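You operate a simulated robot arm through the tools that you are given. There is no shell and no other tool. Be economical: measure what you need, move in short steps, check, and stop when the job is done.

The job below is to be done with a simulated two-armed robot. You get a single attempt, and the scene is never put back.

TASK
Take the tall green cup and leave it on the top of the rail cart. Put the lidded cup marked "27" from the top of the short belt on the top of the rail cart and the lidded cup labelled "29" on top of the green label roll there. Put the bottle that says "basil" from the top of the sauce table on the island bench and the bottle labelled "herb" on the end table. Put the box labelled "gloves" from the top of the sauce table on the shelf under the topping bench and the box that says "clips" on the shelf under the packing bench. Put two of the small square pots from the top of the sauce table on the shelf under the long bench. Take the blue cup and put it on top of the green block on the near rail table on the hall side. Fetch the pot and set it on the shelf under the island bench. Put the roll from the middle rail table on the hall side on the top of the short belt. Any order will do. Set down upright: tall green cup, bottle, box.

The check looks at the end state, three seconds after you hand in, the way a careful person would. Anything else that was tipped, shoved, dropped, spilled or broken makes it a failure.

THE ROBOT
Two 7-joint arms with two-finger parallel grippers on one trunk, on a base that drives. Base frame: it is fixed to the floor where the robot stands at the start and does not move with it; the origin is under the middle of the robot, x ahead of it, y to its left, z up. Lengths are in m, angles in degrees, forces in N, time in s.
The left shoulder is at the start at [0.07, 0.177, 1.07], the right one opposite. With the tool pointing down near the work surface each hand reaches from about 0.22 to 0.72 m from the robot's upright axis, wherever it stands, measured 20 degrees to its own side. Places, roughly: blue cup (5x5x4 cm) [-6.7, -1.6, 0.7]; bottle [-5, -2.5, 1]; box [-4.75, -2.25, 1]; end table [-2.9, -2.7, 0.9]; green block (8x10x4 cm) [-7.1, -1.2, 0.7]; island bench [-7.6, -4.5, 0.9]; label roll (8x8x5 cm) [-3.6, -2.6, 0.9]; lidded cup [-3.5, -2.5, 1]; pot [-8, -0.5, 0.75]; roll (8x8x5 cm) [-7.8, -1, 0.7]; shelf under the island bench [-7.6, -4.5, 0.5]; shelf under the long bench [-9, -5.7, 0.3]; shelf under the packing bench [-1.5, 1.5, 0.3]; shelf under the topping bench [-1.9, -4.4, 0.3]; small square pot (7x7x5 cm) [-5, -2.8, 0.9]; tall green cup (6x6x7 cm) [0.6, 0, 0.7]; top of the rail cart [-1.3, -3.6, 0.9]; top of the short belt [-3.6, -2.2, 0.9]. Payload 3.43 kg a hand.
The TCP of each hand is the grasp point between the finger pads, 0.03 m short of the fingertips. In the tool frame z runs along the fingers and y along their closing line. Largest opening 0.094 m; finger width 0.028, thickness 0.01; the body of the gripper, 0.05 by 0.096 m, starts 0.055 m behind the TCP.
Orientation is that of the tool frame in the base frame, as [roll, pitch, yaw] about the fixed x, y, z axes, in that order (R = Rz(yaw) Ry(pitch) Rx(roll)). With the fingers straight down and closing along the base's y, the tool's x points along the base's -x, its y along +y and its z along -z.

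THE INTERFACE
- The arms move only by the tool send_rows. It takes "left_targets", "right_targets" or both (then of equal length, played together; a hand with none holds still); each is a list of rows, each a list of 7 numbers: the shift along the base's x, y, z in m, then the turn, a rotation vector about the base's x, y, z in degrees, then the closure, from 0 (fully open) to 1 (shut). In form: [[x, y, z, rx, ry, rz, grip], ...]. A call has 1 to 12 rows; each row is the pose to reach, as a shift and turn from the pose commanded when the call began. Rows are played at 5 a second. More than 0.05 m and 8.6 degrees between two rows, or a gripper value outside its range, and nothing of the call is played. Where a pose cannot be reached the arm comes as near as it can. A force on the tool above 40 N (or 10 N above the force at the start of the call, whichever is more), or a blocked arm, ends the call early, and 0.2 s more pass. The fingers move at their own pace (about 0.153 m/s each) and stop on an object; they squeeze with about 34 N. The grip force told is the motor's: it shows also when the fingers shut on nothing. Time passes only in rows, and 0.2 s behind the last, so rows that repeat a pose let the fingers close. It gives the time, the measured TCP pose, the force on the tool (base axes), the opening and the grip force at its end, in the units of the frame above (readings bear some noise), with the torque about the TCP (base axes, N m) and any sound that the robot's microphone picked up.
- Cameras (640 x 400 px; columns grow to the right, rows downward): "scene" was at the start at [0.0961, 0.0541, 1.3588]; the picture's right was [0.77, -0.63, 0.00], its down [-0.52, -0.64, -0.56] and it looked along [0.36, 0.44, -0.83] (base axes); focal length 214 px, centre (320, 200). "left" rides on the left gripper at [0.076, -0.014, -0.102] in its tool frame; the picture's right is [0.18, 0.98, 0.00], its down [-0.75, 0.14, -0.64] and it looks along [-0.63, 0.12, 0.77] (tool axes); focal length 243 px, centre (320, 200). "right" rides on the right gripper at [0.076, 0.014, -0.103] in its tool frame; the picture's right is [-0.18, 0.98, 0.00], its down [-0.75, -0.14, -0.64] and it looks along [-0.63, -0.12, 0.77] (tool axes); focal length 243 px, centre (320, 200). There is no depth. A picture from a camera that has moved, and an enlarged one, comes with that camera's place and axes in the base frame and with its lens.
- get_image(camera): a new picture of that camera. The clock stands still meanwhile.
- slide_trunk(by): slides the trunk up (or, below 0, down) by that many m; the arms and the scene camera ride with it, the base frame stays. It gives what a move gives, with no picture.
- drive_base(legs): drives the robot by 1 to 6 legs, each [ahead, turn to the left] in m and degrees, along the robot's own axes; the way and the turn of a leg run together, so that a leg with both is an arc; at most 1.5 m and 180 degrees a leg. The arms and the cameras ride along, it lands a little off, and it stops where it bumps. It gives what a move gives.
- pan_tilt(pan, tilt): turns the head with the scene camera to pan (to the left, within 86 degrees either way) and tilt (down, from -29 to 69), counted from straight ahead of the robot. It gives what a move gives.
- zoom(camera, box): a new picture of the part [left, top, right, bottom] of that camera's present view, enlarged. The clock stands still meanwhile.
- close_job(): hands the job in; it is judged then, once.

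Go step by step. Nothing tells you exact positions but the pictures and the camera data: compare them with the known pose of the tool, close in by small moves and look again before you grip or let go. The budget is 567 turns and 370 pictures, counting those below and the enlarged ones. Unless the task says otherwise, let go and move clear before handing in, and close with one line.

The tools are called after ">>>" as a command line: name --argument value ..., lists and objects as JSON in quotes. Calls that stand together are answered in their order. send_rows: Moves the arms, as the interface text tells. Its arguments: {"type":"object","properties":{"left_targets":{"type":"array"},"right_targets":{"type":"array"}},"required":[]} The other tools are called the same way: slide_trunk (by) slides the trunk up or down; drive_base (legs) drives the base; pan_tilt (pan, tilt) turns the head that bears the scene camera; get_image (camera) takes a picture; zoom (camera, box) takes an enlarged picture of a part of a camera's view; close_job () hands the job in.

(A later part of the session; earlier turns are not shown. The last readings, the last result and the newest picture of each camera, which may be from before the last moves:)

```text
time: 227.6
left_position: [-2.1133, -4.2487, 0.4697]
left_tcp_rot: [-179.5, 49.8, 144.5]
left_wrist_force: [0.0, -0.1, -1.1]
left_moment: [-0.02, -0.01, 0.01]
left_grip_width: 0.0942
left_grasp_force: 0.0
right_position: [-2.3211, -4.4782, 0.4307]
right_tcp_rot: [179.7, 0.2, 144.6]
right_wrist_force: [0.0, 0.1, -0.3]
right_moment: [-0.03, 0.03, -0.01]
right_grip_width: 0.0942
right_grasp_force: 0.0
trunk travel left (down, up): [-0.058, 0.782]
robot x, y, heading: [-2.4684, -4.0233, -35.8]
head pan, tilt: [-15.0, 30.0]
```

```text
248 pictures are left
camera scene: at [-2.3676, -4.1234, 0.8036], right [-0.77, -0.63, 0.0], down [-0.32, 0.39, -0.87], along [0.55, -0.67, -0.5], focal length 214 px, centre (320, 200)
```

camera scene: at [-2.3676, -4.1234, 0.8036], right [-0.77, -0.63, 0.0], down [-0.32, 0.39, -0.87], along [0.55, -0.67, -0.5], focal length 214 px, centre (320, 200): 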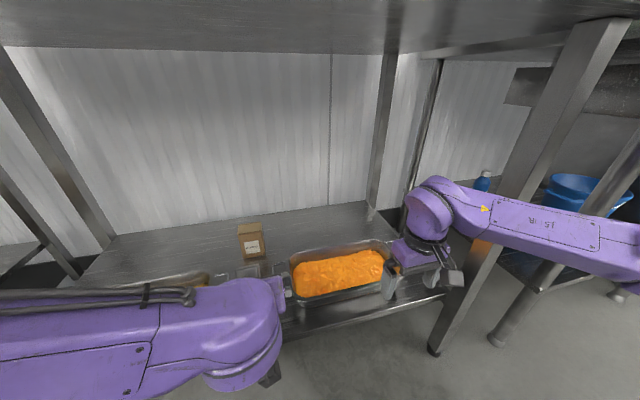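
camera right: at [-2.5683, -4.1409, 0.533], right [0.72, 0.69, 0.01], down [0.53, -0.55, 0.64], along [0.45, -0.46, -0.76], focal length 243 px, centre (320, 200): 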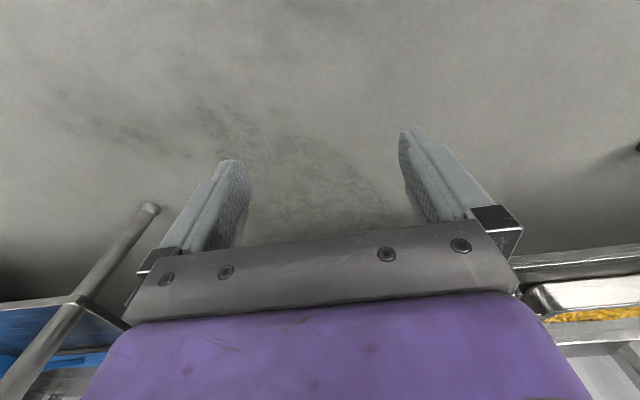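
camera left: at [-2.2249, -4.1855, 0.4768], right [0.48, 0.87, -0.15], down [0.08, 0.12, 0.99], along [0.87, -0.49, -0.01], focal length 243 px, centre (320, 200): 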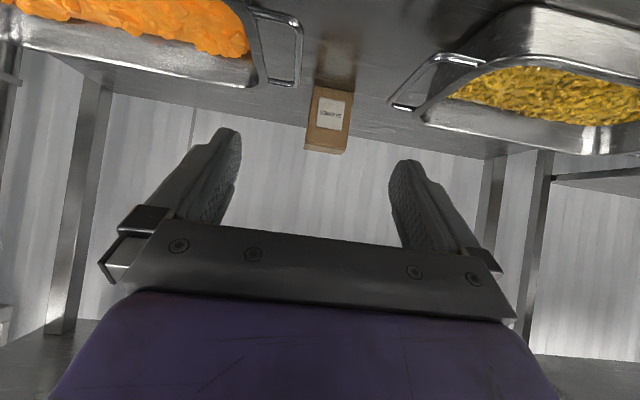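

The gloves box stands on the shelf. Backing out, raising the trunk and heading for the sauce table again.

>>> drive_base --legs '[[-0.4, 0]]'

>>> slide_trunk --by 0.4

>>> slide_trunk --by 0.25

>>> drive_base --legs '[[0, 10], [-1.05, 0], [0, 85], [0, 85]]'

>>> pan_tilt --pan 0 --tilt 40

>>> get_image --camera "scene"

```text
time: 230.1
left_position: [-2.4391, -4.0159, 0.4691]
left_tcp_rot: [-179.7, 49.9, 144.4]
left_wrist_force: [0.0, 0.1, 0.6]
left_moment: [-0.01, -0.01, -0.01]
left_grip_width: 0.094
left_grasp_force: 0.0
right_position: [-2.6464, -4.245, 0.4313]
right_tcp_rot: [179.7, 0.2, 144.5]
right_wrist_force: [0.1, -0.4, 0.4]
right_moment: [-0.01, 0.0, -0.01]
right_grip_width: 0.0939
right_grasp_force: 0.1
trunk travel left (down, up): [-0.058, 0.782]
robot x, y, heading: [-2.7922, -3.7878, -35.7]
head pan, tilt: [-15.0, 30.0]
```

```text
time: 233.9
left_position: [-2.4387, -4.0145, 0.8695]
left_tcp_rot: [-179.6, 49.8, 144.5]
left_wrist_force: [0.3, -1.1, 0.1]
left_moment: [0.01, 0.0, 0.03]
left_grip_width: 0.094
left_grasp_force: 0.1
right_position: [-2.6468, -4.2456, 0.8305]
right_tcp_rot: [179.7, 0.2, 144.5]
right_wrist_force: [0.5, 0.5, -1.0]
right_moment: [0.0, -0.03, 0.0]
right_grip_width: 0.0941
right_grasp_force: 0.0
trunk travel left (down, up): [-0.458, 0.382]
robot x, y, heading: [-2.7937, -3.7889, -35.3]
head pan, tilt: [-15.0, 30.0]
```

```text
time: 236.5
left_position: [-2.4379, -4.0152, 1.1184]
left_tcp_rot: [-179.6, 49.9, 144.4]
left_wrist_force: [0.2, -1.3, -0.4]
left_moment: [-0.02, 0.02, -0.03]
left_grip_width: 0.094
left_grasp_force: 0.0
right_position: [-2.6452, -4.2451, 1.0806]
right_tcp_rot: [179.7, 0.2, 144.6]
right_wrist_force: [-0.4, 0.1, 0.1]
right_moment: [0.01, -0.01, -0.03]
right_grip_width: 0.0941
right_grasp_force: 0.1
trunk travel left (down, up): [-0.708, 0.132]
robot x, y, heading: [-2.7875, -3.7919, -35.6]
head pan, tilt: [-15.0, 30.0]
```

```text
time: 249.6
left_position: [-4.0335, -3.0769, 1.1198]
left_tcp_rot: [-179.6, 49.9, -41.0]
left_wrist_force: [1.0, 0.6, 0.3]
left_moment: [0.04, 0.01, -0.01]
left_grip_width: 0.094
left_grasp_force: 0.0
right_position: [-3.8063, -2.8685, 1.0808]
right_tcp_rot: [179.7, 0.2, -40.9]
right_wrist_force: [0.3, 0.3, 0.3]
right_moment: [-0.01, -0.02, 0.0]
right_grip_width: 0.094
right_grasp_force: 0.2
trunk travel left (down, up): [-0.708, 0.132]
robot x, y, heading: [-3.705, -3.3361, 139.1]
head pan, tilt: [-15.0, 30.0]
```

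```text
time: 250.3
left_position: [-4.0325, -3.0778, 1.1185]
left_tcp_rot: [-179.5, 49.8, -40.8]
left_wrist_force: [0.5, 0.4, -0.4]
left_moment: [-0.01, 0.0, 0.01]
left_grip_width: 0.094
left_grasp_force: 0.0
right_position: [-3.8056, -2.8686, 1.0801]
right_tcp_rot: [179.7, 0.2, -40.8]
right_wrist_force: [0.1, -0.6, 0.9]
right_moment: [0.0, 0.02, 0.02]
right_grip_width: 0.0941
right_grasp_force: 0.1
trunk travel left (down, up): [-0.708, 0.132]
robot x, y, heading: [-3.7057, -3.3355, 138.8]
head pan, tilt: [0.0, 40.0]
```

```text
247 pictures are left
camera scene: at [-3.8045, -3.2481, 1.4384], right [0.66, 0.75, 0.0], down [0.48, -0.42, -0.77], along [-0.58, 0.5, -0.64], focal length 214 px, centre (320, 200)
```

scene: 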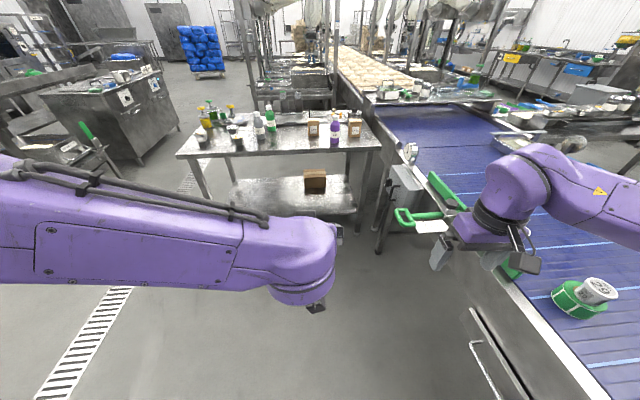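

Heading to the sauce table for the herb bottle (left) and the clips box (right).

>>> drive_base --legs '[[0, 11.5], [0.8, 0], [0, -5]]'

>>> get_image --camera "scene"

>>> get_image --camera "right"

```text
time: 255.9
left_position: [-4.7594, -2.729, 1.1199]
left_tcp_rot: [-179.5, 49.9, -34.0]
left_wrist_force: [-0.1, 0.8, 0.1]
left_moment: [0.01, -0.01, 0.01]
left_grip_width: 0.0938
left_grasp_force: 0.0
right_position: [-4.5573, -2.4955, 1.0805]
right_tcp_rot: [179.8, 0.2, -33.9]
right_wrist_force: [0.2, -0.8, 0.6]
right_moment: [0.0, -0.02, -0.02]
right_grip_width: 0.094
right_grasp_force: 0.1
trunk travel left (down, up): [-0.708, 0.132]
robot x, y, heading: [-4.3974, -2.9443, 145.7]
head pan, tilt: [0.0, 40.0]
```

```text
246 pictures are left
camera scene: at [-4.5117, -2.8719, 1.4383], right [0.56, 0.83, 0.0], down [0.53, -0.36, -0.77], along [-0.63, 0.43, -0.64], focal length 214 px, centre (320, 200)
```

scene: 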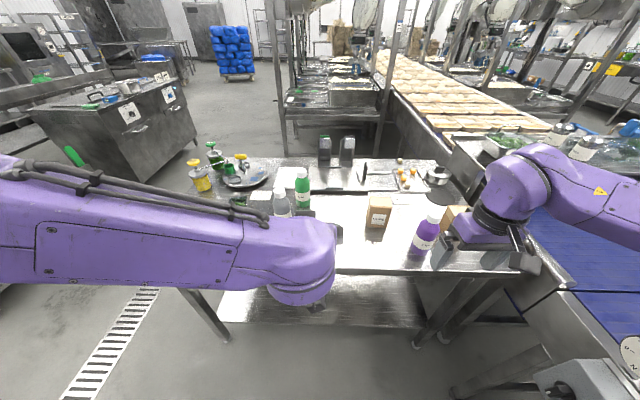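

```text
245 pictures are left
camera right: at [-4.5033, -2.5484, 1.1832], right [-0.7, -0.71, 0.0], down [-0.54, 0.54, 0.64], along [-0.46, 0.45, -0.76], focal length 243 px, centre (320, 200)
```

right: 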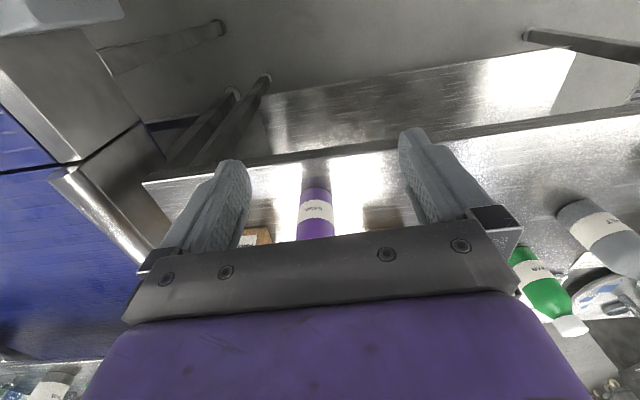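

>>> zoom --camera "scene" --box '[250, 140, 470, 280]'

>>> get_image --camera "left"

```text
2.86 times, centred on (360, 210) of scene
camera zoom: at [-4.5117, -2.8719, 1.4383], right [0.56, 0.83, 0.0], down [0.53, -0.36, -0.77], along [-0.63, 0.43, -0.64], focal length 613 px, centre (206, 171)
```

zoom: 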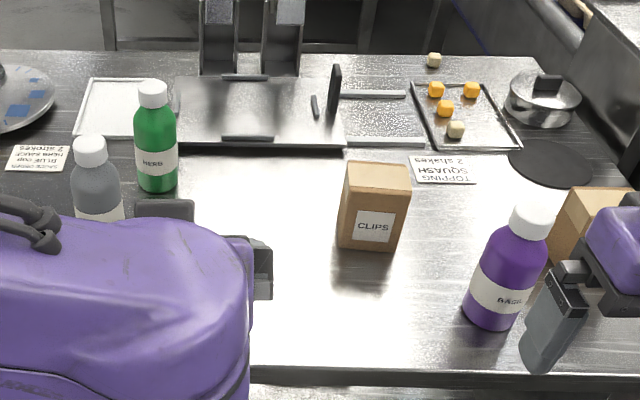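

```text
243 pictures are left
camera left: at [-4.646, -2.7891, 1.1268], right [-0.46, -0.88, -0.15], down [-0.08, -0.12, 0.99], along [-0.89, 0.46, -0.01], focal length 243 px, centre (320, 200)
```

left: 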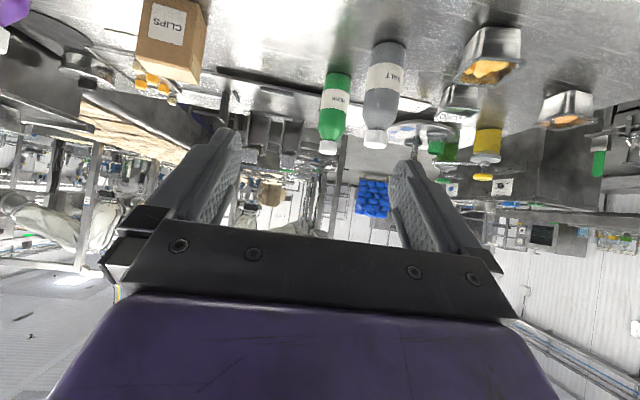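

Herb bottle centre ≈ (-5.10, -2.55). Moving 0.1 m closer, then bringing the left hand in from the front-right with a 20° yaw to avoid the salt bottle.

>>> drive_base --legs '[[0.1, 0]]'

>>> send_rows --left_targets '[[-0.02, 0.015, 0, 0, 0, 5, 0], [-0.04, 0.03, 0, 0, 0, 10, 0], [-0.06, 0.045, -0.02, 0, 0, 15, 0], [-0.085, 0.06, -0.04, 0, 0, 20, 0], [-0.105, 0.075, -0.06, 0, 0, 20, 0], [-0.122, 0.088, -0.08, 0, 0, 20, 0], [-0.122, 0.088, -0.08, 0, 0, 20, 0]]'

>>> get_image --camera "left"

>>> get_image --camera "scene"

```text
time: 257.0
left_position: [-4.8401, -2.6743, 1.12]
left_tcp_rot: [-179.6, 50.0, -34.0]
left_wrist_force: [-1.0, -0.3, -0.2]
left_moment: [0.01, 0.01, -0.01]
left_grip_width: 0.0937
left_grasp_force: 0.2
right_position: [-4.6391, -2.4389, 1.0812]
right_tcp_rot: [179.7, 0.2, -33.7]
right_wrist_force: [-1.0, 1.3, -0.5]
right_moment: [0.0, -0.03, -0.01]
right_grip_width: 0.0938
right_grasp_force: 0.0
trunk travel left (down, up): [-0.708, 0.132]
robot x, y, heading: [-4.4835, -2.8886, 146.1]
head pan, tilt: [0.0, 40.0]
```

```text
time: 258.6
left_position: [-4.962, -2.5853, 1.0422]
left_tcp_rot: [-179.7, 50.0, -14.1]
left_wrist_force: [-0.2, 0.4, 0.9]
left_moment: [0.02, 0.0, 0.03]
left_grip_width: 0.0939
left_grasp_force: 0.3
right_position: [-4.6394, -2.439, 1.0807]
right_tcp_rot: [179.7, 0.3, -33.8]
right_wrist_force: [-0.5, 0.6, -0.7]
right_moment: [0.02, 0.02, 0.02]
right_grip_width: 0.094
right_grasp_force: 0.0
trunk travel left (down, up): [-0.708, 0.132]
robot x, y, heading: [-4.4819, -2.8926, 145.9]
head pan, tilt: [0.0, 40.0]
```

```text
242 pictures are left
camera left: at [-4.8344, -2.602, 1.0486], right [-0.13, -0.98, -0.15], down [-0.03, -0.14, 0.99], along [-0.99, 0.13, -0.01], focal length 243 px, centre (320, 200)
```

left: 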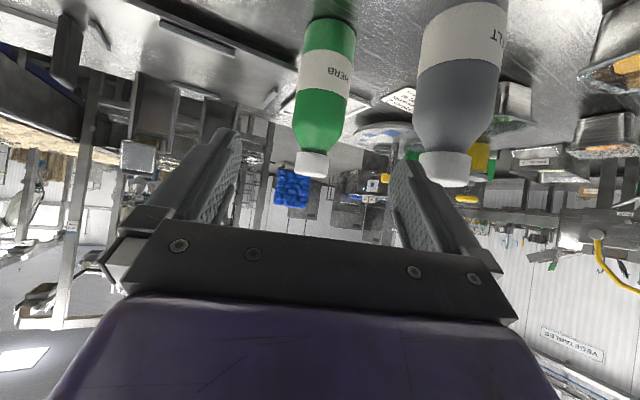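

```text
241 pictures are left
camera scene: at [-4.592, -2.8161, 1.4384], right [0.56, 0.83, 0.0], down [0.53, -0.36, -0.77], along [-0.63, 0.43, -0.64], focal length 214 px, centre (320, 200)
```

scene: 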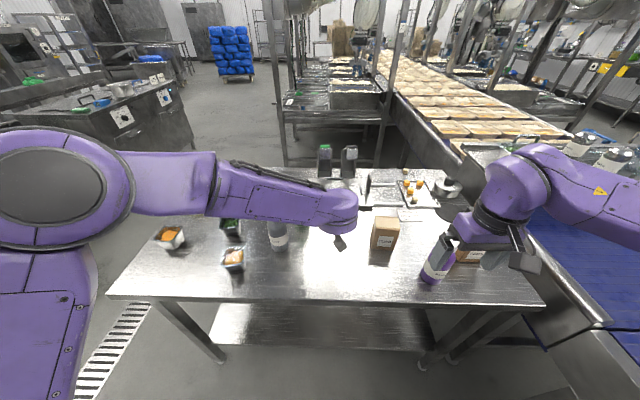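

Aligned with the herb bottle; partially closing the gripper to clear the salt bottle and moving in.

>>> send_rows --left_targets '[[0, 0, 0, 0, 0, 0, 0.2], [-0.03, 0.0075, -0.023, 0, 0, 0, 0.2], [-0.06, 0.015, -0.045, 0, 0, 0, 0.2], [-0.085, 0.021, -0.065, 0, 0, 0, 0.2], [-0.085, 0.021, -0.065, 0, 0, 0, 0.2]]' --right_targets '[[0, 0, 0.02, 0, 0, 0, 0], [0.0, 0, 0.04, 0, 0, 0, 0], [0.01, -0.01, 0.05, 0, 0, 0, 0], [0.02, -0.02, 0.05, 0, 0, 0, 0], [0.02, -0.02, 0.05, 0, 0, 0, 0]]'

>>> get_image --camera "left"

>>> get_image --camera "right"

```text
time: 259.8
left_position: [-5.0476, -2.563, 0.973]
left_tcp_rot: [-179.7, 49.9, -14.1]
left_wrist_force: [-0.4, -0.7, -0.4]
left_moment: [-0.03, -0.02, 0.01]
left_grip_width: 0.0751
left_grasp_force: 0.2
right_position: [-4.6243, -2.4662, 1.1271]
right_tcp_rot: [179.7, 0.3, -34.0]
right_wrist_force: [0.2, -0.4, 0.3]
right_moment: [0.0, 0.01, -0.02]
right_grip_width: 0.0941
right_grasp_force: 0.0
right hand out of reach, approached as far as the arm can: row 2, 3, 4, 5
trunk travel left (down, up): [-0.708, 0.132]
robot x, y, heading: [-4.4814, -2.8916, 146.1]
head pan, tilt: [0.0, 40.0]
```

```text
240 pictures are left
camera left: at [-4.9198, -2.5802, 0.9792], right [-0.13, -0.98, -0.15], down [-0.03, -0.14, 0.99], along [-0.99, 0.13, -0.01], focal length 243 px, centre (320, 200)
```

left: 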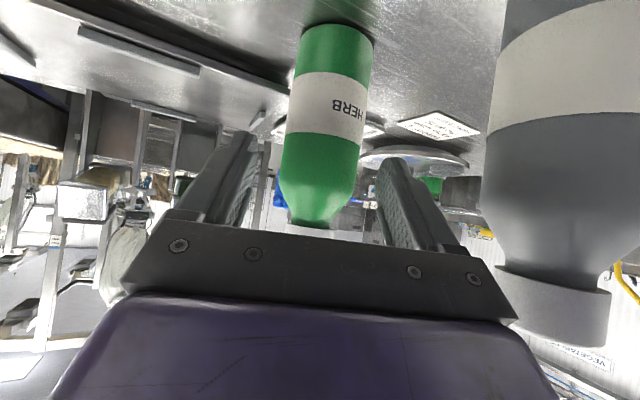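

```text
239 pictures are left
camera right: at [-4.5688, -2.5201, 1.2296], right [-0.7, -0.71, 0.01], down [-0.54, 0.54, 0.65], along [-0.46, 0.45, -0.76], focal length 243 px, centre (320, 200)
```

right: 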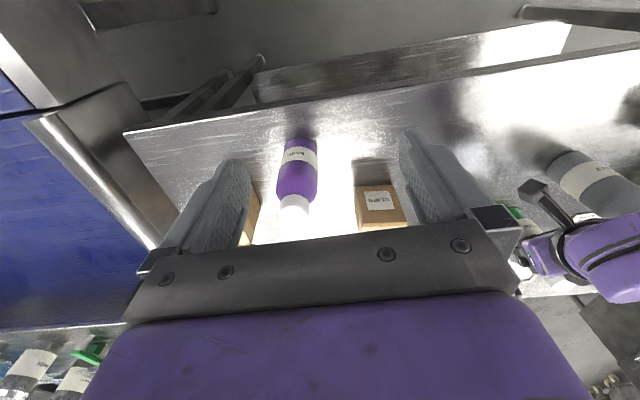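

The salt bottle is tight on the left, so I'll yaw 10° more before the final approach.

>>> send_rows --left_targets '[[0.0, 0.005, 0, 0, 0, 5, 0.2], [0.001, 0.0095, 0, 0, 0, 10, 0.2], [-0.023, 0.011, -0.012, 0, 0, 10, 0.2], [-0.047, 0.013, -0.024, 0, 0, 10, 0.2], [-0.047, 0.013, -0.024, 0, 0, 10, 0.2]]'

>>> get_image --camera "left"

```text
time: 261.0
left_position: [-5.0943, -2.5494, 0.9511]
left_tcp_rot: [-179.7, 50.0, -4.0]
left_wrist_force: [-1.5, 0.0, -0.4]
left_moment: [0.0, -0.02, -0.02]
left_grip_width: 0.0752
left_grasp_force: 0.1
right_position: [-4.6228, -2.4661, 1.127]
right_tcp_rot: [179.6, 0.2, -34.1]
right_wrist_force: [1.4, -0.7, 0.3]
right_moment: [-0.02, 0.01, -0.01]
right_grip_width: 0.0938
right_grasp_force: 0.1
trunk travel left (down, up): [-0.708, 0.132]
robot x, y, heading: [-4.4849, -2.8897, 146.0]
head pan, tilt: [0.0, 40.0]
```

```text
238 pictures are left
camera left: at [-4.966, -2.5455, 0.9584], right [0.04, -0.99, -0.15], down [0.0, -0.15, 0.99], along [-1.0, -0.04, -0.01], focal length 243 px, centre (320, 200)
```

left: 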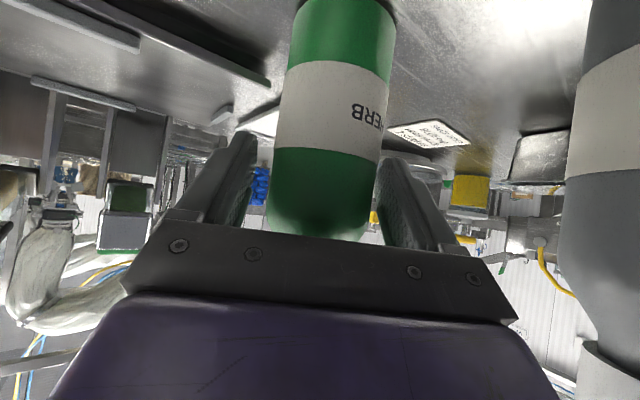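

Straddling the herb bottle. Gripping and lifting.

>>> send_rows --left_targets '[[0, 0, 0, 0, 0, 0, 0.6], [0, 0, 0, 0, 0, 0, 1], [0, 0, 0, 0, 0, 0, 1], [0, 0, 0.03, 0, 0, 0, 1], [0, 0, 0.07, 0, 0, 0, 1], [0, 0, 0.115, 0, 0, 0, 1], [0.03, 0.0, 0.14, 0, 0, 0, 1]]'

>>> get_image --camera "left"

>>> get_image --camera "scene"

```text
time: 262.6
left_position: [-5.0626, -2.5505, 1.0931]
left_tcp_rot: [-179.7, 50.0, -4.1]
left_wrist_force: [-0.5, 0.2, -2.9]
left_moment: [0.01, -0.04, -0.02]
left_grip_width: 0.0604
left_grasp_force: 33.3
right_position: [-4.622, -2.466, 1.1265]
right_tcp_rot: [179.7, 0.5, -34.0]
right_wrist_force: [0.3, 0.1, -0.3]
right_moment: [0.02, 0.04, 0.01]
right_grip_width: 0.0939
right_grasp_force: 0.0
trunk travel left (down, up): [-0.708, 0.132]
robot x, y, heading: [-4.4836, -2.892, 145.6]
head pan, tilt: [0.0, 40.0]
```

```text
237 pictures are left
camera left: at [-4.935, -2.5455, 1.0995], right [0.04, -0.99, -0.14], down [0.0, -0.15, 0.99], along [-1.0, -0.04, -0.01], focal length 243 px, centre (320, 200)
```

left: 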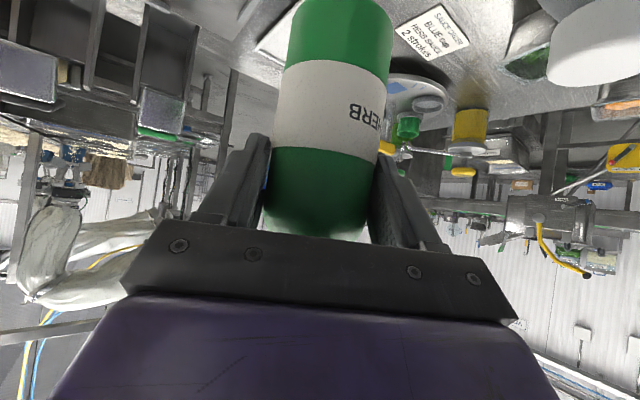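

```text
236 pictures are left
camera scene: at [-4.5904, -2.8158, 1.4385], right [0.56, 0.83, 0.0], down [0.53, -0.36, -0.77], along [-0.64, 0.43, -0.64], focal length 214 px, centre (320, 200)
```

scene: 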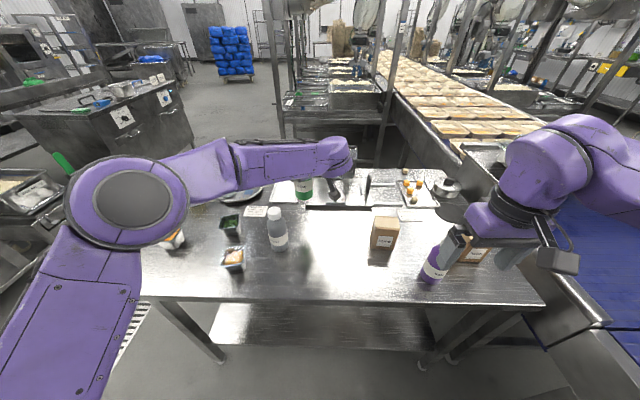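

Herb held. Retracting it clear of the salt while the right hand tilts and moves to a pre-grasp in front of the clips box.

>>> send_rows --left_targets '[[0.04, -0.012, 0.01, 0, 0, 0, 1], [0.08, -0.024, 0.02, 0, 0, 0, 1], [0.12, -0.036, 0.03, 0, 0, 0, 1], [0.15, -0.05, 0.03, 0, 0, 0, 1], [0.165, -0.08, 0.03, 0, 0, 0, 1], [0.17, -0.11, 0.03, 0, 0, 0, 1], [0.17, -0.14, 0.03, 0, 0, 0, 1]]' --right_targets '[[-0.016, 0, 0, 4, 5.9, 0, 0], [-0.032, 0, 0, 8, 11.9, 0, 0], [-0.05, 0, 0, 12, 17.8, 0, 0], [-0.066, 0, 0, 16, 23.7, 0, 0], [-0.082, 0, 0, 20, 29.6, 0, 0], [-0.1, 0, 0, 24, 35.6, 0, 0], [-0.115, 0, -0.03, 28, 41.5, 0, 0]]'

>>> get_image --camera "right"

>>> get_image --camera "scene"

```text
time: 264.2
left_position: [-4.8951, -2.6916, 1.1153]
left_tcp_rot: [-179.5, 49.9, -3.9]
left_wrist_force: [0.9, 0.7, -2.4]
left_moment: [0.01, -0.05, -0.01]
left_grip_width: 0.0606
left_grasp_force: 34.0
right_position: [-4.74, -2.467, 1.0957]
right_tcp_rot: [180.0, 50.3, -33.8]
right_wrist_force: [0.0, 0.3, -0.5]
right_moment: [0.01, -0.03, 0.01]
right_grip_width: 0.094
right_grasp_force: 0.0
trunk travel left (down, up): [-0.708, 0.132]
robot x, y, heading: [-4.4786, -2.8913, 145.8]
head pan, tilt: [0.0, 40.0]
```

```text
235 pictures are left
camera right: at [-4.6419, -2.5482, 1.1032], right [-0.64, -0.75, 0.14], down [0.09, 0.11, 0.99], along [-0.76, 0.65, 0.0], focal length 243 px, centre (320, 200)
```

right: 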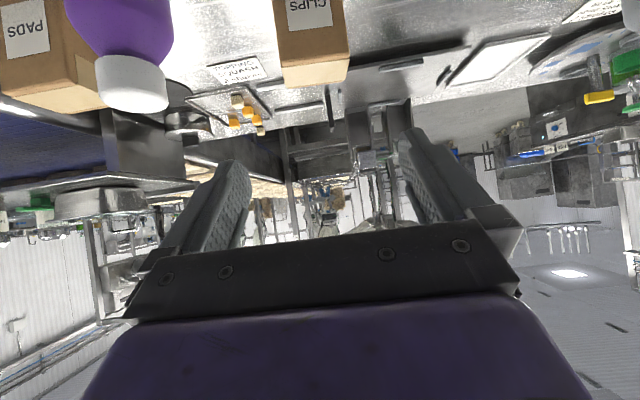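

```text
234 pictures are left
camera scene: at [-4.5939, -2.8167, 1.4383], right [0.56, 0.83, 0.0], down [0.53, -0.36, -0.77], along [-0.63, 0.43, -0.64], focal length 214 px, centre (320, 200)
```

scene: 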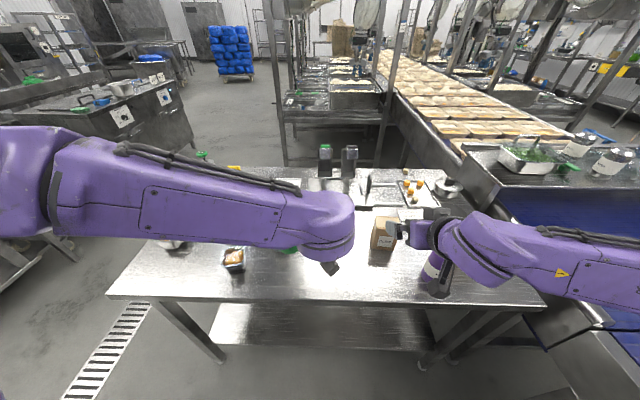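

The forearm would pass low over the basil bottle, so I'll use a steeper tilt (about 65°) and come over the clips box from above.

>>> send_rows --right_targets '[[-0.01, 0.007, 0, -4.6, -7, 0, 0], [-0.03, 0.02, 0, -9.3, -13.9, 0, 0], [-0.06, 0.042, 0, -13.9, -20.8, 0, 0], [-0.09, 0.063, -0.02, -13.9, -20.8, 0, 0], [-0.112, 0.08, -0.045, -13.9, -20.8, 0, 0], [-0.112, 0.08, -0.045, -13.9, -20.8, 0, 0]]'

>>> get_image --camera "right"

>>> get_image --camera "scene"

```text
time: 265.6
left_position: [-4.8937, -2.691, 1.1174]
left_tcp_rot: [-179.5, 49.9, -4.0]
left_wrist_force: [0.4, -0.3, -3.2]
left_moment: [-0.01, -0.03, 0.02]
left_grip_width: 0.0605
left_grasp_force: 34.0
right_position: [-4.8492, -2.3862, 1.0491]
right_tcp_rot: [179.9, 25.4, -33.8]
right_wrist_force: [0.2, 1.1, 0.4]
right_moment: [0.01, -0.02, 0.0]
right_grip_width: 0.0939
right_grasp_force: 0.0
trunk travel left (down, up): [-0.708, 0.132]
robot x, y, heading: [-4.4846, -2.8884, 145.8]
head pan, tilt: [0.0, 40.0]
```

```text
233 pictures are left
camera right: at [-4.7646, -2.4593, 1.109], right [-0.68, -0.73, 0.08], down [-0.26, 0.34, 0.9], along [-0.68, 0.6, -0.42], focal length 243 px, centre (320, 200)
```

right: 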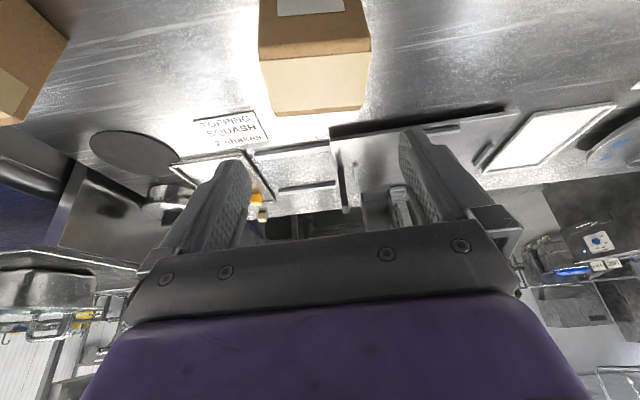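

```text
232 pictures are left
camera scene: at [-4.5924, -2.8161, 1.4384], right [0.56, 0.83, 0.0], down [0.53, -0.36, -0.77], along [-0.63, 0.43, -0.64], focal length 214 px, centre (320, 200)
```

scene: 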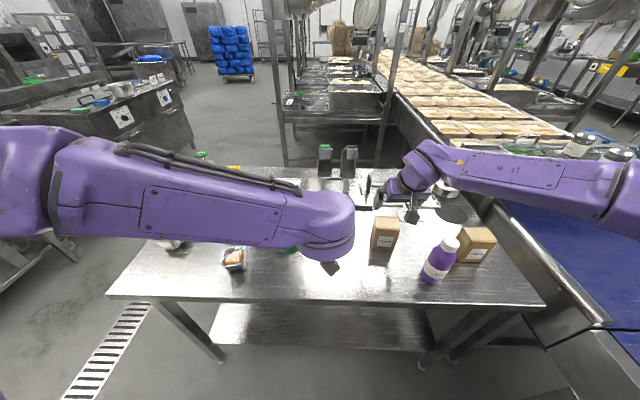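

Aligned directly above the clips box. Descending.

>>> send_rows --right_targets '[[-0.001, -0.001, -0.04, 0, 0, 0, 0], [-0.002, -0.002, -0.08, 0, 0, 0, 0], [-0.002, -0.002, -0.108, 0, 0, 0, 0], [-0.002, -0.002, -0.108, 0, 0, 0, 0]]'

>>> get_image --camera "right"

>>> zoom --camera "scene" --box '[340, 160, 520, 300]'

```text
time: 266.6
left_position: [-4.8931, -2.6902, 1.1168]
left_tcp_rot: [-179.6, 49.8, -4.0]
left_wrist_force: [0.0, 0.0, -1.7]
left_moment: [0.01, -0.03, 0.01]
left_grip_width: 0.0603
left_grasp_force: 33.8
right_position: [-4.8517, -2.3859, 0.9415]
right_tcp_rot: [179.9, 25.2, -33.8]
right_wrist_force: [0.0, 0.1, 0.6]
right_moment: [0.02, 0.01, 0.0]
right_grip_width: 0.0942
right_grasp_force: 0.0
trunk travel left (down, up): [-0.708, 0.132]
robot x, y, heading: [-4.4847, -2.8923, 146.0]
head pan, tilt: [0.0, 40.0]
```

```text
231 pictures are left
camera right: at [-4.7665, -2.4603, 1.0018], right [-0.68, -0.73, 0.08], down [-0.26, 0.34, 0.9], along [-0.68, 0.6, -0.42], focal length 243 px, centre (320, 200)
```

right: 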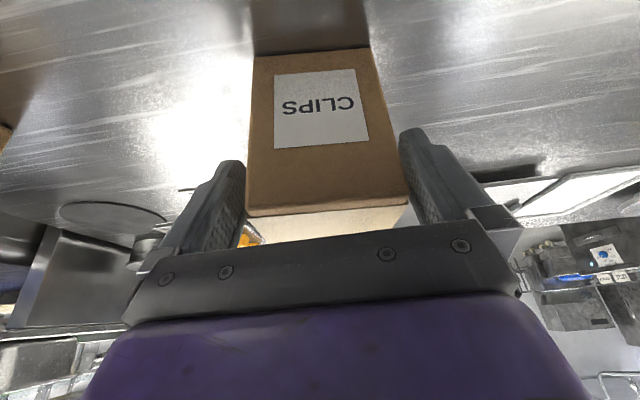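

```text
2.86 times, centred on (430, 230) of scene
camera zoom: at [-4.593, -2.8156, 1.4383], right [0.56, 0.83, 0.0], down [0.53, -0.36, -0.77], along [-0.63, 0.43, -0.64], focal length 613 px, centre (6, 114)
```

zoom: 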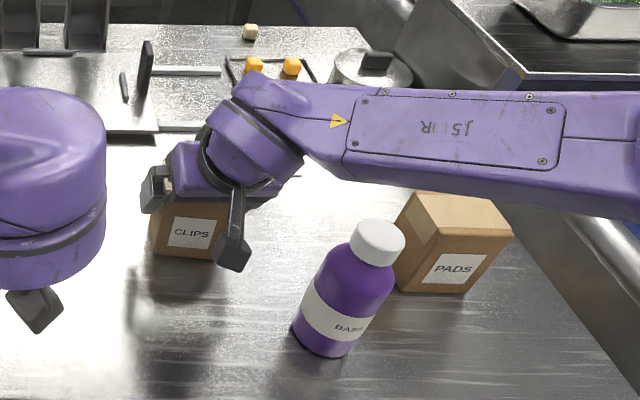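

Gripping the clips box and lifting straight up.

>>> send_rows --right_targets '[[0, 0, 0, 0, 0, 0, 0.5], [0, 0, 0, 0, 0, 0, 1], [0, 0, 0, 0, 0, 0, 1], [0, 0, 0.03, 0, 0, 0, 1], [0, 0, 0.07, 0, 0, 0, 1], [0, 0, 0.115, 0, 0, 0, 1], [0.01, -0.01, 0.15, 0, 0, 0, 1], [0.04, -0.03, 0.17, 0, 0, 0, 1]]'

>>> get_image --camera "right"

>>> get_image --camera "scene"

```text
time: 268.4
left_position: [-4.8916, -2.6919, 1.117]
left_tcp_rot: [-179.6, 50.0, -3.9]
left_wrist_force: [-0.5, 0.2, -2.4]
left_moment: [0.01, -0.03, -0.02]
left_grip_width: 0.0605
left_grasp_force: 34.4
right_position: [-4.8131, -2.4187, 1.1146]
right_tcp_rot: [180.0, 25.3, -33.8]
right_wrist_force: [1.1, 0.0, -2.7]
right_moment: [-0.02, -0.03, -0.01]
right_grip_width: 0.0792
right_grasp_force: 34.3
trunk travel left (down, up): [-0.708, 0.132]
robot x, y, heading: [-4.4802, -2.8868, 146.2]
head pan, tilt: [0.0, 40.0]
```

```text
229 pictures are left
camera right: at [-4.7286, -2.4928, 1.1743], right [-0.68, -0.73, 0.08], down [-0.26, 0.34, 0.9], along [-0.68, 0.6, -0.42], focal length 243 px, centre (320, 200)
```

right: 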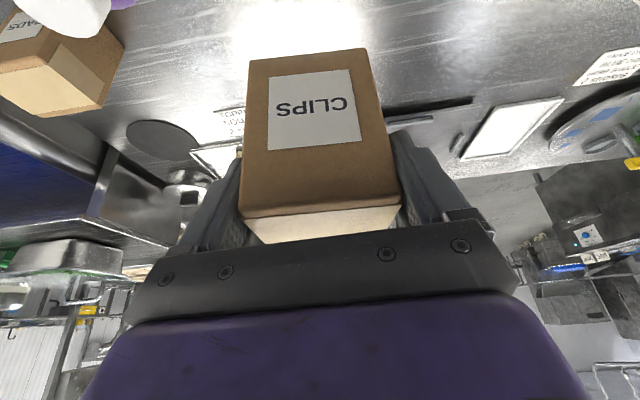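

```text
228 pictures are left
camera scene: at [-4.5906, -2.8165, 1.4385], right [0.56, 0.83, 0.0], down [0.53, -0.36, -0.77], along [-0.64, 0.43, -0.64], focal length 214 px, centre (320, 200)
```

scene: 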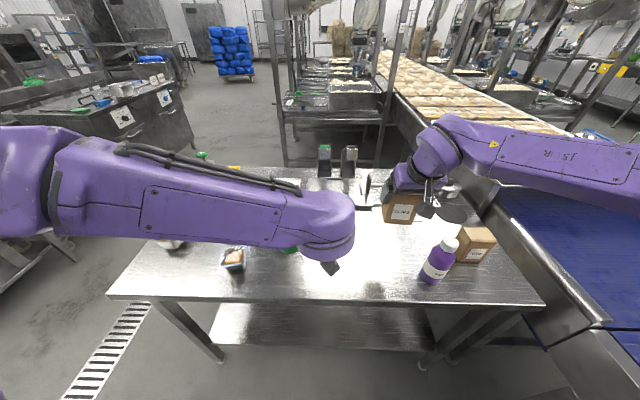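

Both items held. Pulling the right hand back and driving out to the belt end where the end table is.

>>> send_rows --right_targets '[[0.03, -0.02, 0.01, 0, 0, 0, 1], [0.06, -0.04, 0.01, 0, 0, 0, 1], [0.09, -0.06, 0.01, 0, 0, 0, 1], [0.116, -0.079, 0.01, 0, 0, 0, 1]]'

>>> drive_base --legs '[[-0.6, 0], [-1.4, 0], [0, -90]]'

>>> pan_tilt --pan 30 --tilt 35

>>> get_image --camera "scene"

```text
time: 269.4
left_position: [-4.8924, -2.691, 1.1166]
left_tcp_rot: [-179.5, 50.0, -4.0]
left_wrist_force: [0.8, 0.5, -2.7]
left_moment: [0.0, 0.0, 0.01]
left_grip_width: 0.0606
left_grasp_force: 33.7
right_position: [-4.6969, -2.4945, 1.1243]
right_tcp_rot: [179.9, 25.3, -33.8]
right_wrist_force: [-0.4, -0.1, -2.0]
right_moment: [-0.02, 0.01, 0.0]
right_grip_width: 0.0788
right_grasp_force: 33.9
trunk travel left (down, up): [-0.708, 0.132]
robot x, y, heading: [-4.4813, -2.8876, 145.9]
head pan, tilt: [0.0, 40.0]
```

```text
time: 283.2
left_position: [-2.6439, -3.595, 1.1166]
left_tcp_rot: [-179.6, 49.8, -89.4]
left_wrist_force: [-0.2, 0.5, -2.0]
left_moment: [-0.05, 0.02, 0.02]
left_grip_width: 0.0606
left_grasp_force: 33.9
right_position: [-2.4334, -3.7751, 1.125]
right_tcp_rot: [179.8, 25.3, -119.2]
right_wrist_force: [-0.1, 1.2, -2.1]
right_moment: [-0.06, 0.05, -0.01]
right_grip_width: 0.0768
right_grasp_force: 34.1
trunk travel left (down, up): [-0.708, 0.132]
robot x, y, heading: [-2.8104, -4.0242, 60.4]
head pan, tilt: [0.0, 40.0]
```

```text
time: 284.1
left_position: [-2.6452, -3.5959, 1.1157]
left_tcp_rot: [-179.6, 50.0, -89.5]
left_wrist_force: [0.5, 1.0, -2.4]
left_moment: [-0.04, 0.01, 0.0]
left_grip_width: 0.0603
left_grasp_force: 33.7
right_position: [-2.4329, -3.7753, 1.1238]
right_tcp_rot: [179.9, 25.2, -119.1]
right_wrist_force: [0.6, 0.0, -1.8]
right_moment: [-0.05, 0.03, 0.01]
right_grip_width: 0.0769
right_grasp_force: 33.9
trunk travel left (down, up): [-0.708, 0.132]
robot x, y, heading: [-2.8105, -4.0225, 60.3]
head pan, tilt: [30.0, 35.0]
```

```text
227 pictures are left
camera scene: at [-2.7852, -3.8918, 1.4458], right [1.0, 0.01, 0.0], down [0.0, -0.57, -0.82], along [-0.01, 0.82, -0.57], focal length 214 px, centre (320, 200)
```

scene: 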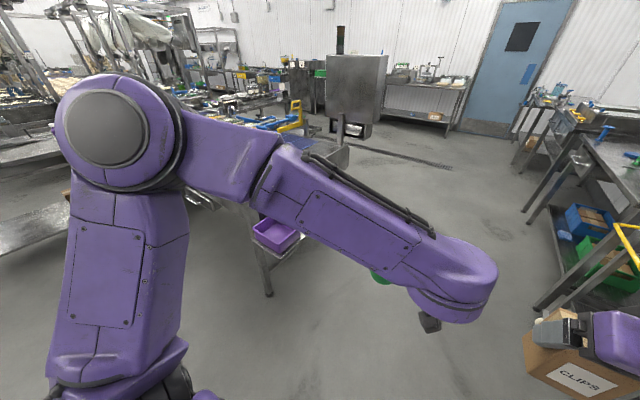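

>>> drive_base --legs '[[1.4, -4], [0, 89]]'

>>> pan_tilt --pan 10 --tilt 40

>>> get_image --camera "scene"

>>> get_image --camera "left"

```text
time: 294.9
left_position: [-2.4982, -2.6262, 1.1155]
left_tcp_rot: [-179.7, 49.9, -4.3]
left_wrist_force: [0.4, -0.1, -3.3]
left_moment: [-0.02, -0.01, 0.01]
left_grip_width: 0.0603
left_grasp_force: 33.9
right_position: [-2.3023, -2.4293, 1.1237]
right_tcp_rot: [179.9, 25.2, -33.9]
right_wrist_force: [0.4, 0.7, -1.9]
right_moment: [-0.01, -0.03, -0.03]
right_grip_width: 0.0763
right_grasp_force: 34.0
trunk travel left (down, up): [-0.708, 0.132]
robot x, y, heading: [-2.089, -2.8222, 145.8]
head pan, tilt: [30.0, 35.0]
```

```text
time: 295.7
left_position: [-2.4994, -2.6263, 1.1153]
left_tcp_rot: [-179.5, 49.8, -4.2]
left_wrist_force: [-0.9, 0.4, -2.7]
left_moment: [-0.03, -0.01, 0.0]
left_grip_width: 0.0602
left_grasp_force: 33.9
right_position: [-2.3029, -2.43, 1.1231]
right_tcp_rot: [179.9, 25.2, -34.0]
right_wrist_force: [-0.5, -0.7, -3.0]
right_moment: [-0.01, -0.02, 0.02]
right_grip_width: 0.0761
right_grasp_force: 33.9
trunk travel left (down, up): [-0.708, 0.132]
robot x, y, heading: [-2.0898, -2.8253, 146.1]
head pan, tilt: [10.0, 40.0]
```

```text
226 pictures are left
camera scene: at [-2.2057, -2.7642, 1.4383], right [0.41, 0.91, 0.0], down [0.59, -0.26, -0.77], along [-0.7, 0.31, -0.64], focal length 214 px, centre (320, 200)
```

scene: 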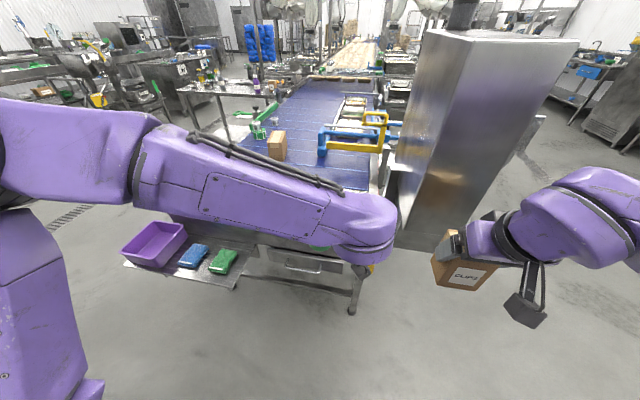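

```text
225 pictures are left
camera left: at [-2.3706, -2.6213, 1.1234], right [0.04, -0.99, -0.15], down [-0.01, -0.15, 0.99], along [-1.0, -0.04, -0.01], focal length 243 px, centre (320, 200)
```

left: 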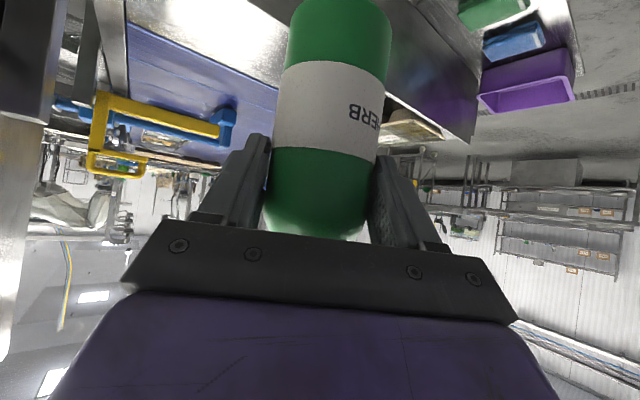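

The end table's free part should be near (-2.87, -2.53). Moving forward 0.22 m and extending the bottle over it.

>>> drive_base --legs '[[0.22, 0]]'

>>> send_rows --left_targets '[[-0.045, -0.007, 0, 0, 0, 0, 1], [-0.09, -0.014, 0, 0, 0, 0, 1], [-0.135, -0.02, 0, 0, 0, 0, 1], [-0.175, -0.027, 0, 0, 0, 0, 1], [-0.19, -0.027, -0.03, 0, 0, 0, 1], [-0.19, -0.027, -0.06, 0, 0, 0, 1]]'

>>> get_image --camera "left"

>>> get_image --camera "scene"

>>> get_image --camera "right"

```text
time: 296.9
left_position: [-2.5867, -2.5651, 1.1158]
left_tcp_rot: [-179.6, 49.8, -4.3]
left_wrist_force: [0.5, 0.4, -2.9]
left_moment: [-0.01, -0.03, 0.0]
left_grip_width: 0.0607
left_grasp_force: 34.0
right_position: [-2.3843, -2.3736, 1.1228]
right_tcp_rot: [179.9, 24.0, -34.4]
right_wrist_force: [2.3, -3.6, -1.5]
right_moment: [-0.03, -0.11, -0.14]
right_grip_width: 0.0763
right_grasp_force: 34.0
trunk travel left (down, up): [-0.708, 0.132]
robot x, y, heading: [-2.1754, -2.7655, 145.4]
head pan, tilt: [10.0, 40.0]
stopped in leg 1: the force on the tool passed its limit (the readings are from after the stop); the commanded pose is now the measured one
```

```text
time: 298.3
left_position: [-2.7781, -2.5916, 1.0538]
left_tcp_rot: [-179.6, 49.8, -4.2]
left_wrist_force: [-1.0, 0.5, -3.1]
left_moment: [-0.01, -0.05, 0.0]
left_grip_width: 0.0605
left_grasp_force: 33.8
right_position: [-2.3838, -2.3733, 1.1223]
right_tcp_rot: [179.9, 24.0, -34.4]
right_wrist_force: [6.4, -4.8, -5.2]
right_moment: [-0.23, -0.17, -0.36]
right_grip_width: 0.0763
right_grasp_force: 34.1
trunk travel left (down, up): [-0.708, 0.132]
robot x, y, heading: [-2.1761, -2.7684, 145.6]
head pan, tilt: [10.0, 40.0]
```

```text
224 pictures are left
camera left: at [-2.65, -2.5865, 1.0611], right [0.04, -0.99, -0.15], down [-0.01, -0.15, 0.99], along [-1.0, -0.04, -0.01], focal length 243 px, centre (320, 200)
```

left: 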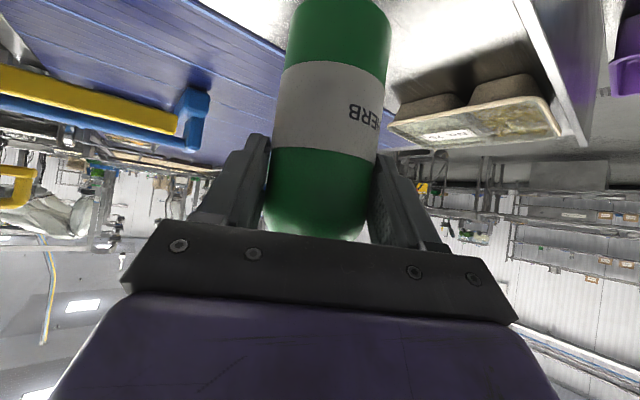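

```text
223 pictures are left
camera scene: at [-2.2923, -2.7041, 1.4384], right [0.41, 0.91, 0.0], down [0.58, -0.27, -0.77], along [-0.7, 0.32, -0.64], focal length 214 px, centre (320, 200)
```

scene: 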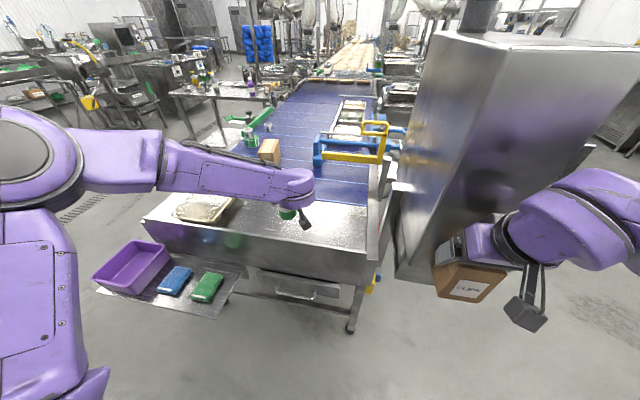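

```text
222 pictures are left
camera right: at [-2.3014, -2.4475, 1.1852], right [-0.69, -0.72, 0.08], down [-0.27, 0.36, 0.89], along [-0.67, 0.6, -0.44], focal length 243 px, centre (320, 200)
```

right: 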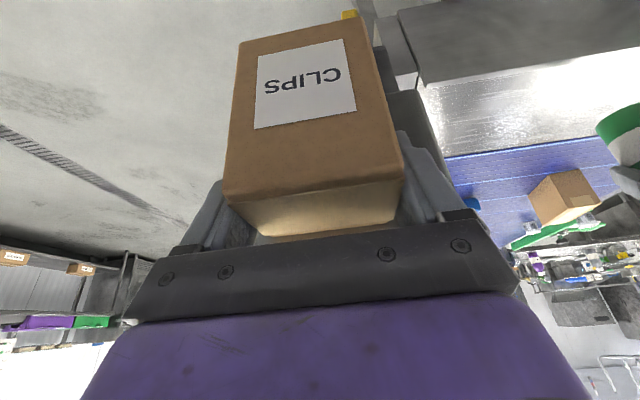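

The clips box touched the steel cabinet on the right; pulling that hand back. Then moving the bottle further over the end table.

>>> send_rows --right_targets '[[0.03, -0.02, 0, 0, 0, 0, 1], [0.06, -0.04, 0, 0, 0, 0, 1], [0.07, -0.03, 0, 0, 0, 0, 1], [0.07, -0.03, 0, 0, 0, 0, 1]]' --left_targets '[[0, 0, 0, 0, 0, 0, 1], [-0.03, 0.02, 0, 0, 0, 0, 1], [-0.06, 0.04, 0, 0, 0, 0, 1], [-0.092, 0.06, 0, 0, 0, 0, 1]]'

>>> get_image --camera "left"

>>> get_image --camera "scene"

>>> get_image --camera "right"

```text
time: 299.3
left_position: [-2.871, -2.5313, 1.055]
left_tcp_rot: [-179.7, 49.8, -4.3]
left_wrist_force: [0.3, 0.4, -2.7]
left_moment: [-0.02, -0.02, -0.01]
left_grip_width: 0.0604
left_grasp_force: 34.2
right_position: [-2.3232, -2.3987, 1.1287]
right_tcp_rot: [179.8, 23.8, -34.4]
right_wrist_force: [-0.8, 0.6, -2.0]
right_moment: [0.02, -0.01, 0.02]
right_grip_width: 0.076
right_grasp_force: 34.3
right hand out of reach, approached as far as the arm can: row 2, 3, 4
trunk travel left (down, up): [-0.708, 0.132]
robot x, y, heading: [-2.1747, -2.7634, 145.6]
head pan, tilt: [10.0, 40.0]
```

```text
221 pictures are left
camera left: at [-2.7425, -2.5268, 1.0625], right [0.04, -0.99, -0.14], down [-0.01, -0.14, 0.99], along [-1.0, -0.04, -0.01], focal length 243 px, centre (320, 200)
```

left: 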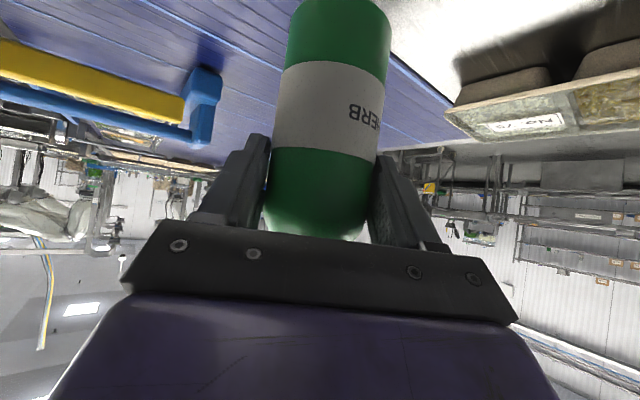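

```text
220 pictures are left
camera scene: at [-2.2952, -2.7028, 1.4381], right [0.41, 0.91, 0.0], down [0.59, -0.27, -0.77], along [-0.7, 0.32, -0.64], focal length 214 px, centre (320, 200)
```

scene: 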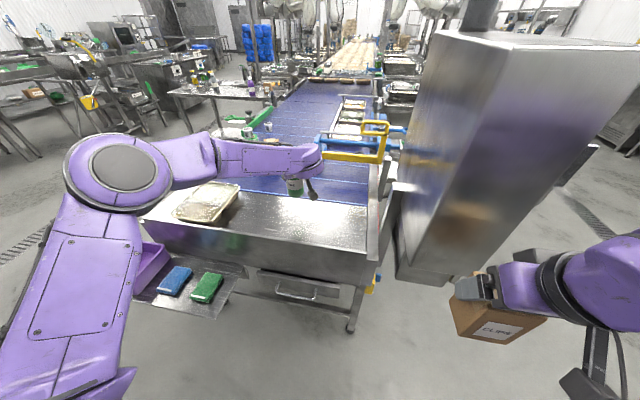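

```text
219 pictures are left
camera right: at [-2.2413, -2.473, 1.1926], right [-0.69, -0.72, 0.08], down [-0.27, 0.36, 0.89], along [-0.67, 0.6, -0.45], focal length 243 px, centre (320, 200)
```

right: 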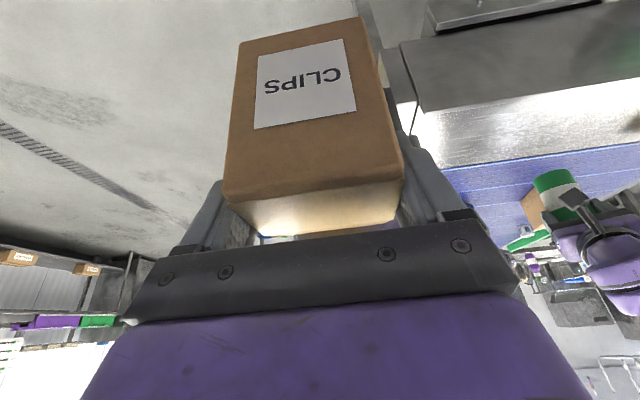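

The spot below the bottle is in the middle of the steel plate. Lowering.

>>> send_rows --left_targets '[[0, 0, -0.04, 0, 0, 0, 1], [0, 0, -0.08, 0, 0, 0, 1], [0, 0, -0.08, 0, 0, 0, 1]]'

>>> get_image --camera "left"

>>> zoom --camera "scene" --box '[220, 140, 400, 260]'

```text
time: 300.1
left_position: [-2.8667, -2.5319, 0.9745]
left_tcp_rot: [-179.6, 50.0, -4.3]
left_wrist_force: [1.3, 0.1, -3.7]
left_moment: [0.02, -0.04, 0.03]
left_grip_width: 0.0605
left_grasp_force: 34.2
right_position: [-2.323, -2.3992, 1.1304]
right_tcp_rot: [179.9, 24.0, -34.4]
right_wrist_force: [0.5, 0.3, -2.4]
right_moment: [0.0, -0.02, 0.01]
right_grip_width: 0.0763
right_grasp_force: 33.9
trunk travel left (down, up): [-0.708, 0.132]
robot x, y, heading: [-2.1745, -2.7667, 145.5]
head pan, tilt: [10.0, 40.0]
```

```text
218 pictures are left
camera left: at [-2.7379, -2.5273, 0.9829], right [0.04, -0.99, -0.15], down [-0.01, -0.15, 0.99], along [-1.0, -0.04, -0.01], focal length 243 px, centre (320, 200)
```

left: 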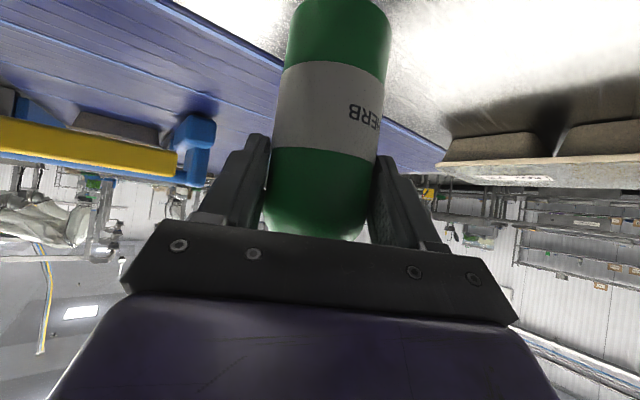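

```text
3.33 times, centred on (310, 200) of scene
camera zoom: at [-2.2932, -2.7039, 1.4384], right [0.41, 0.91, 0.0], down [0.59, -0.27, -0.77], along [-0.7, 0.32, -0.64], focal length 715 px, centre (353, 200)
```

zoom: 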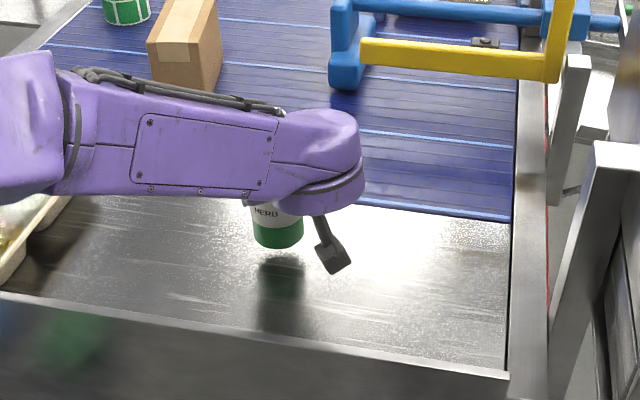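

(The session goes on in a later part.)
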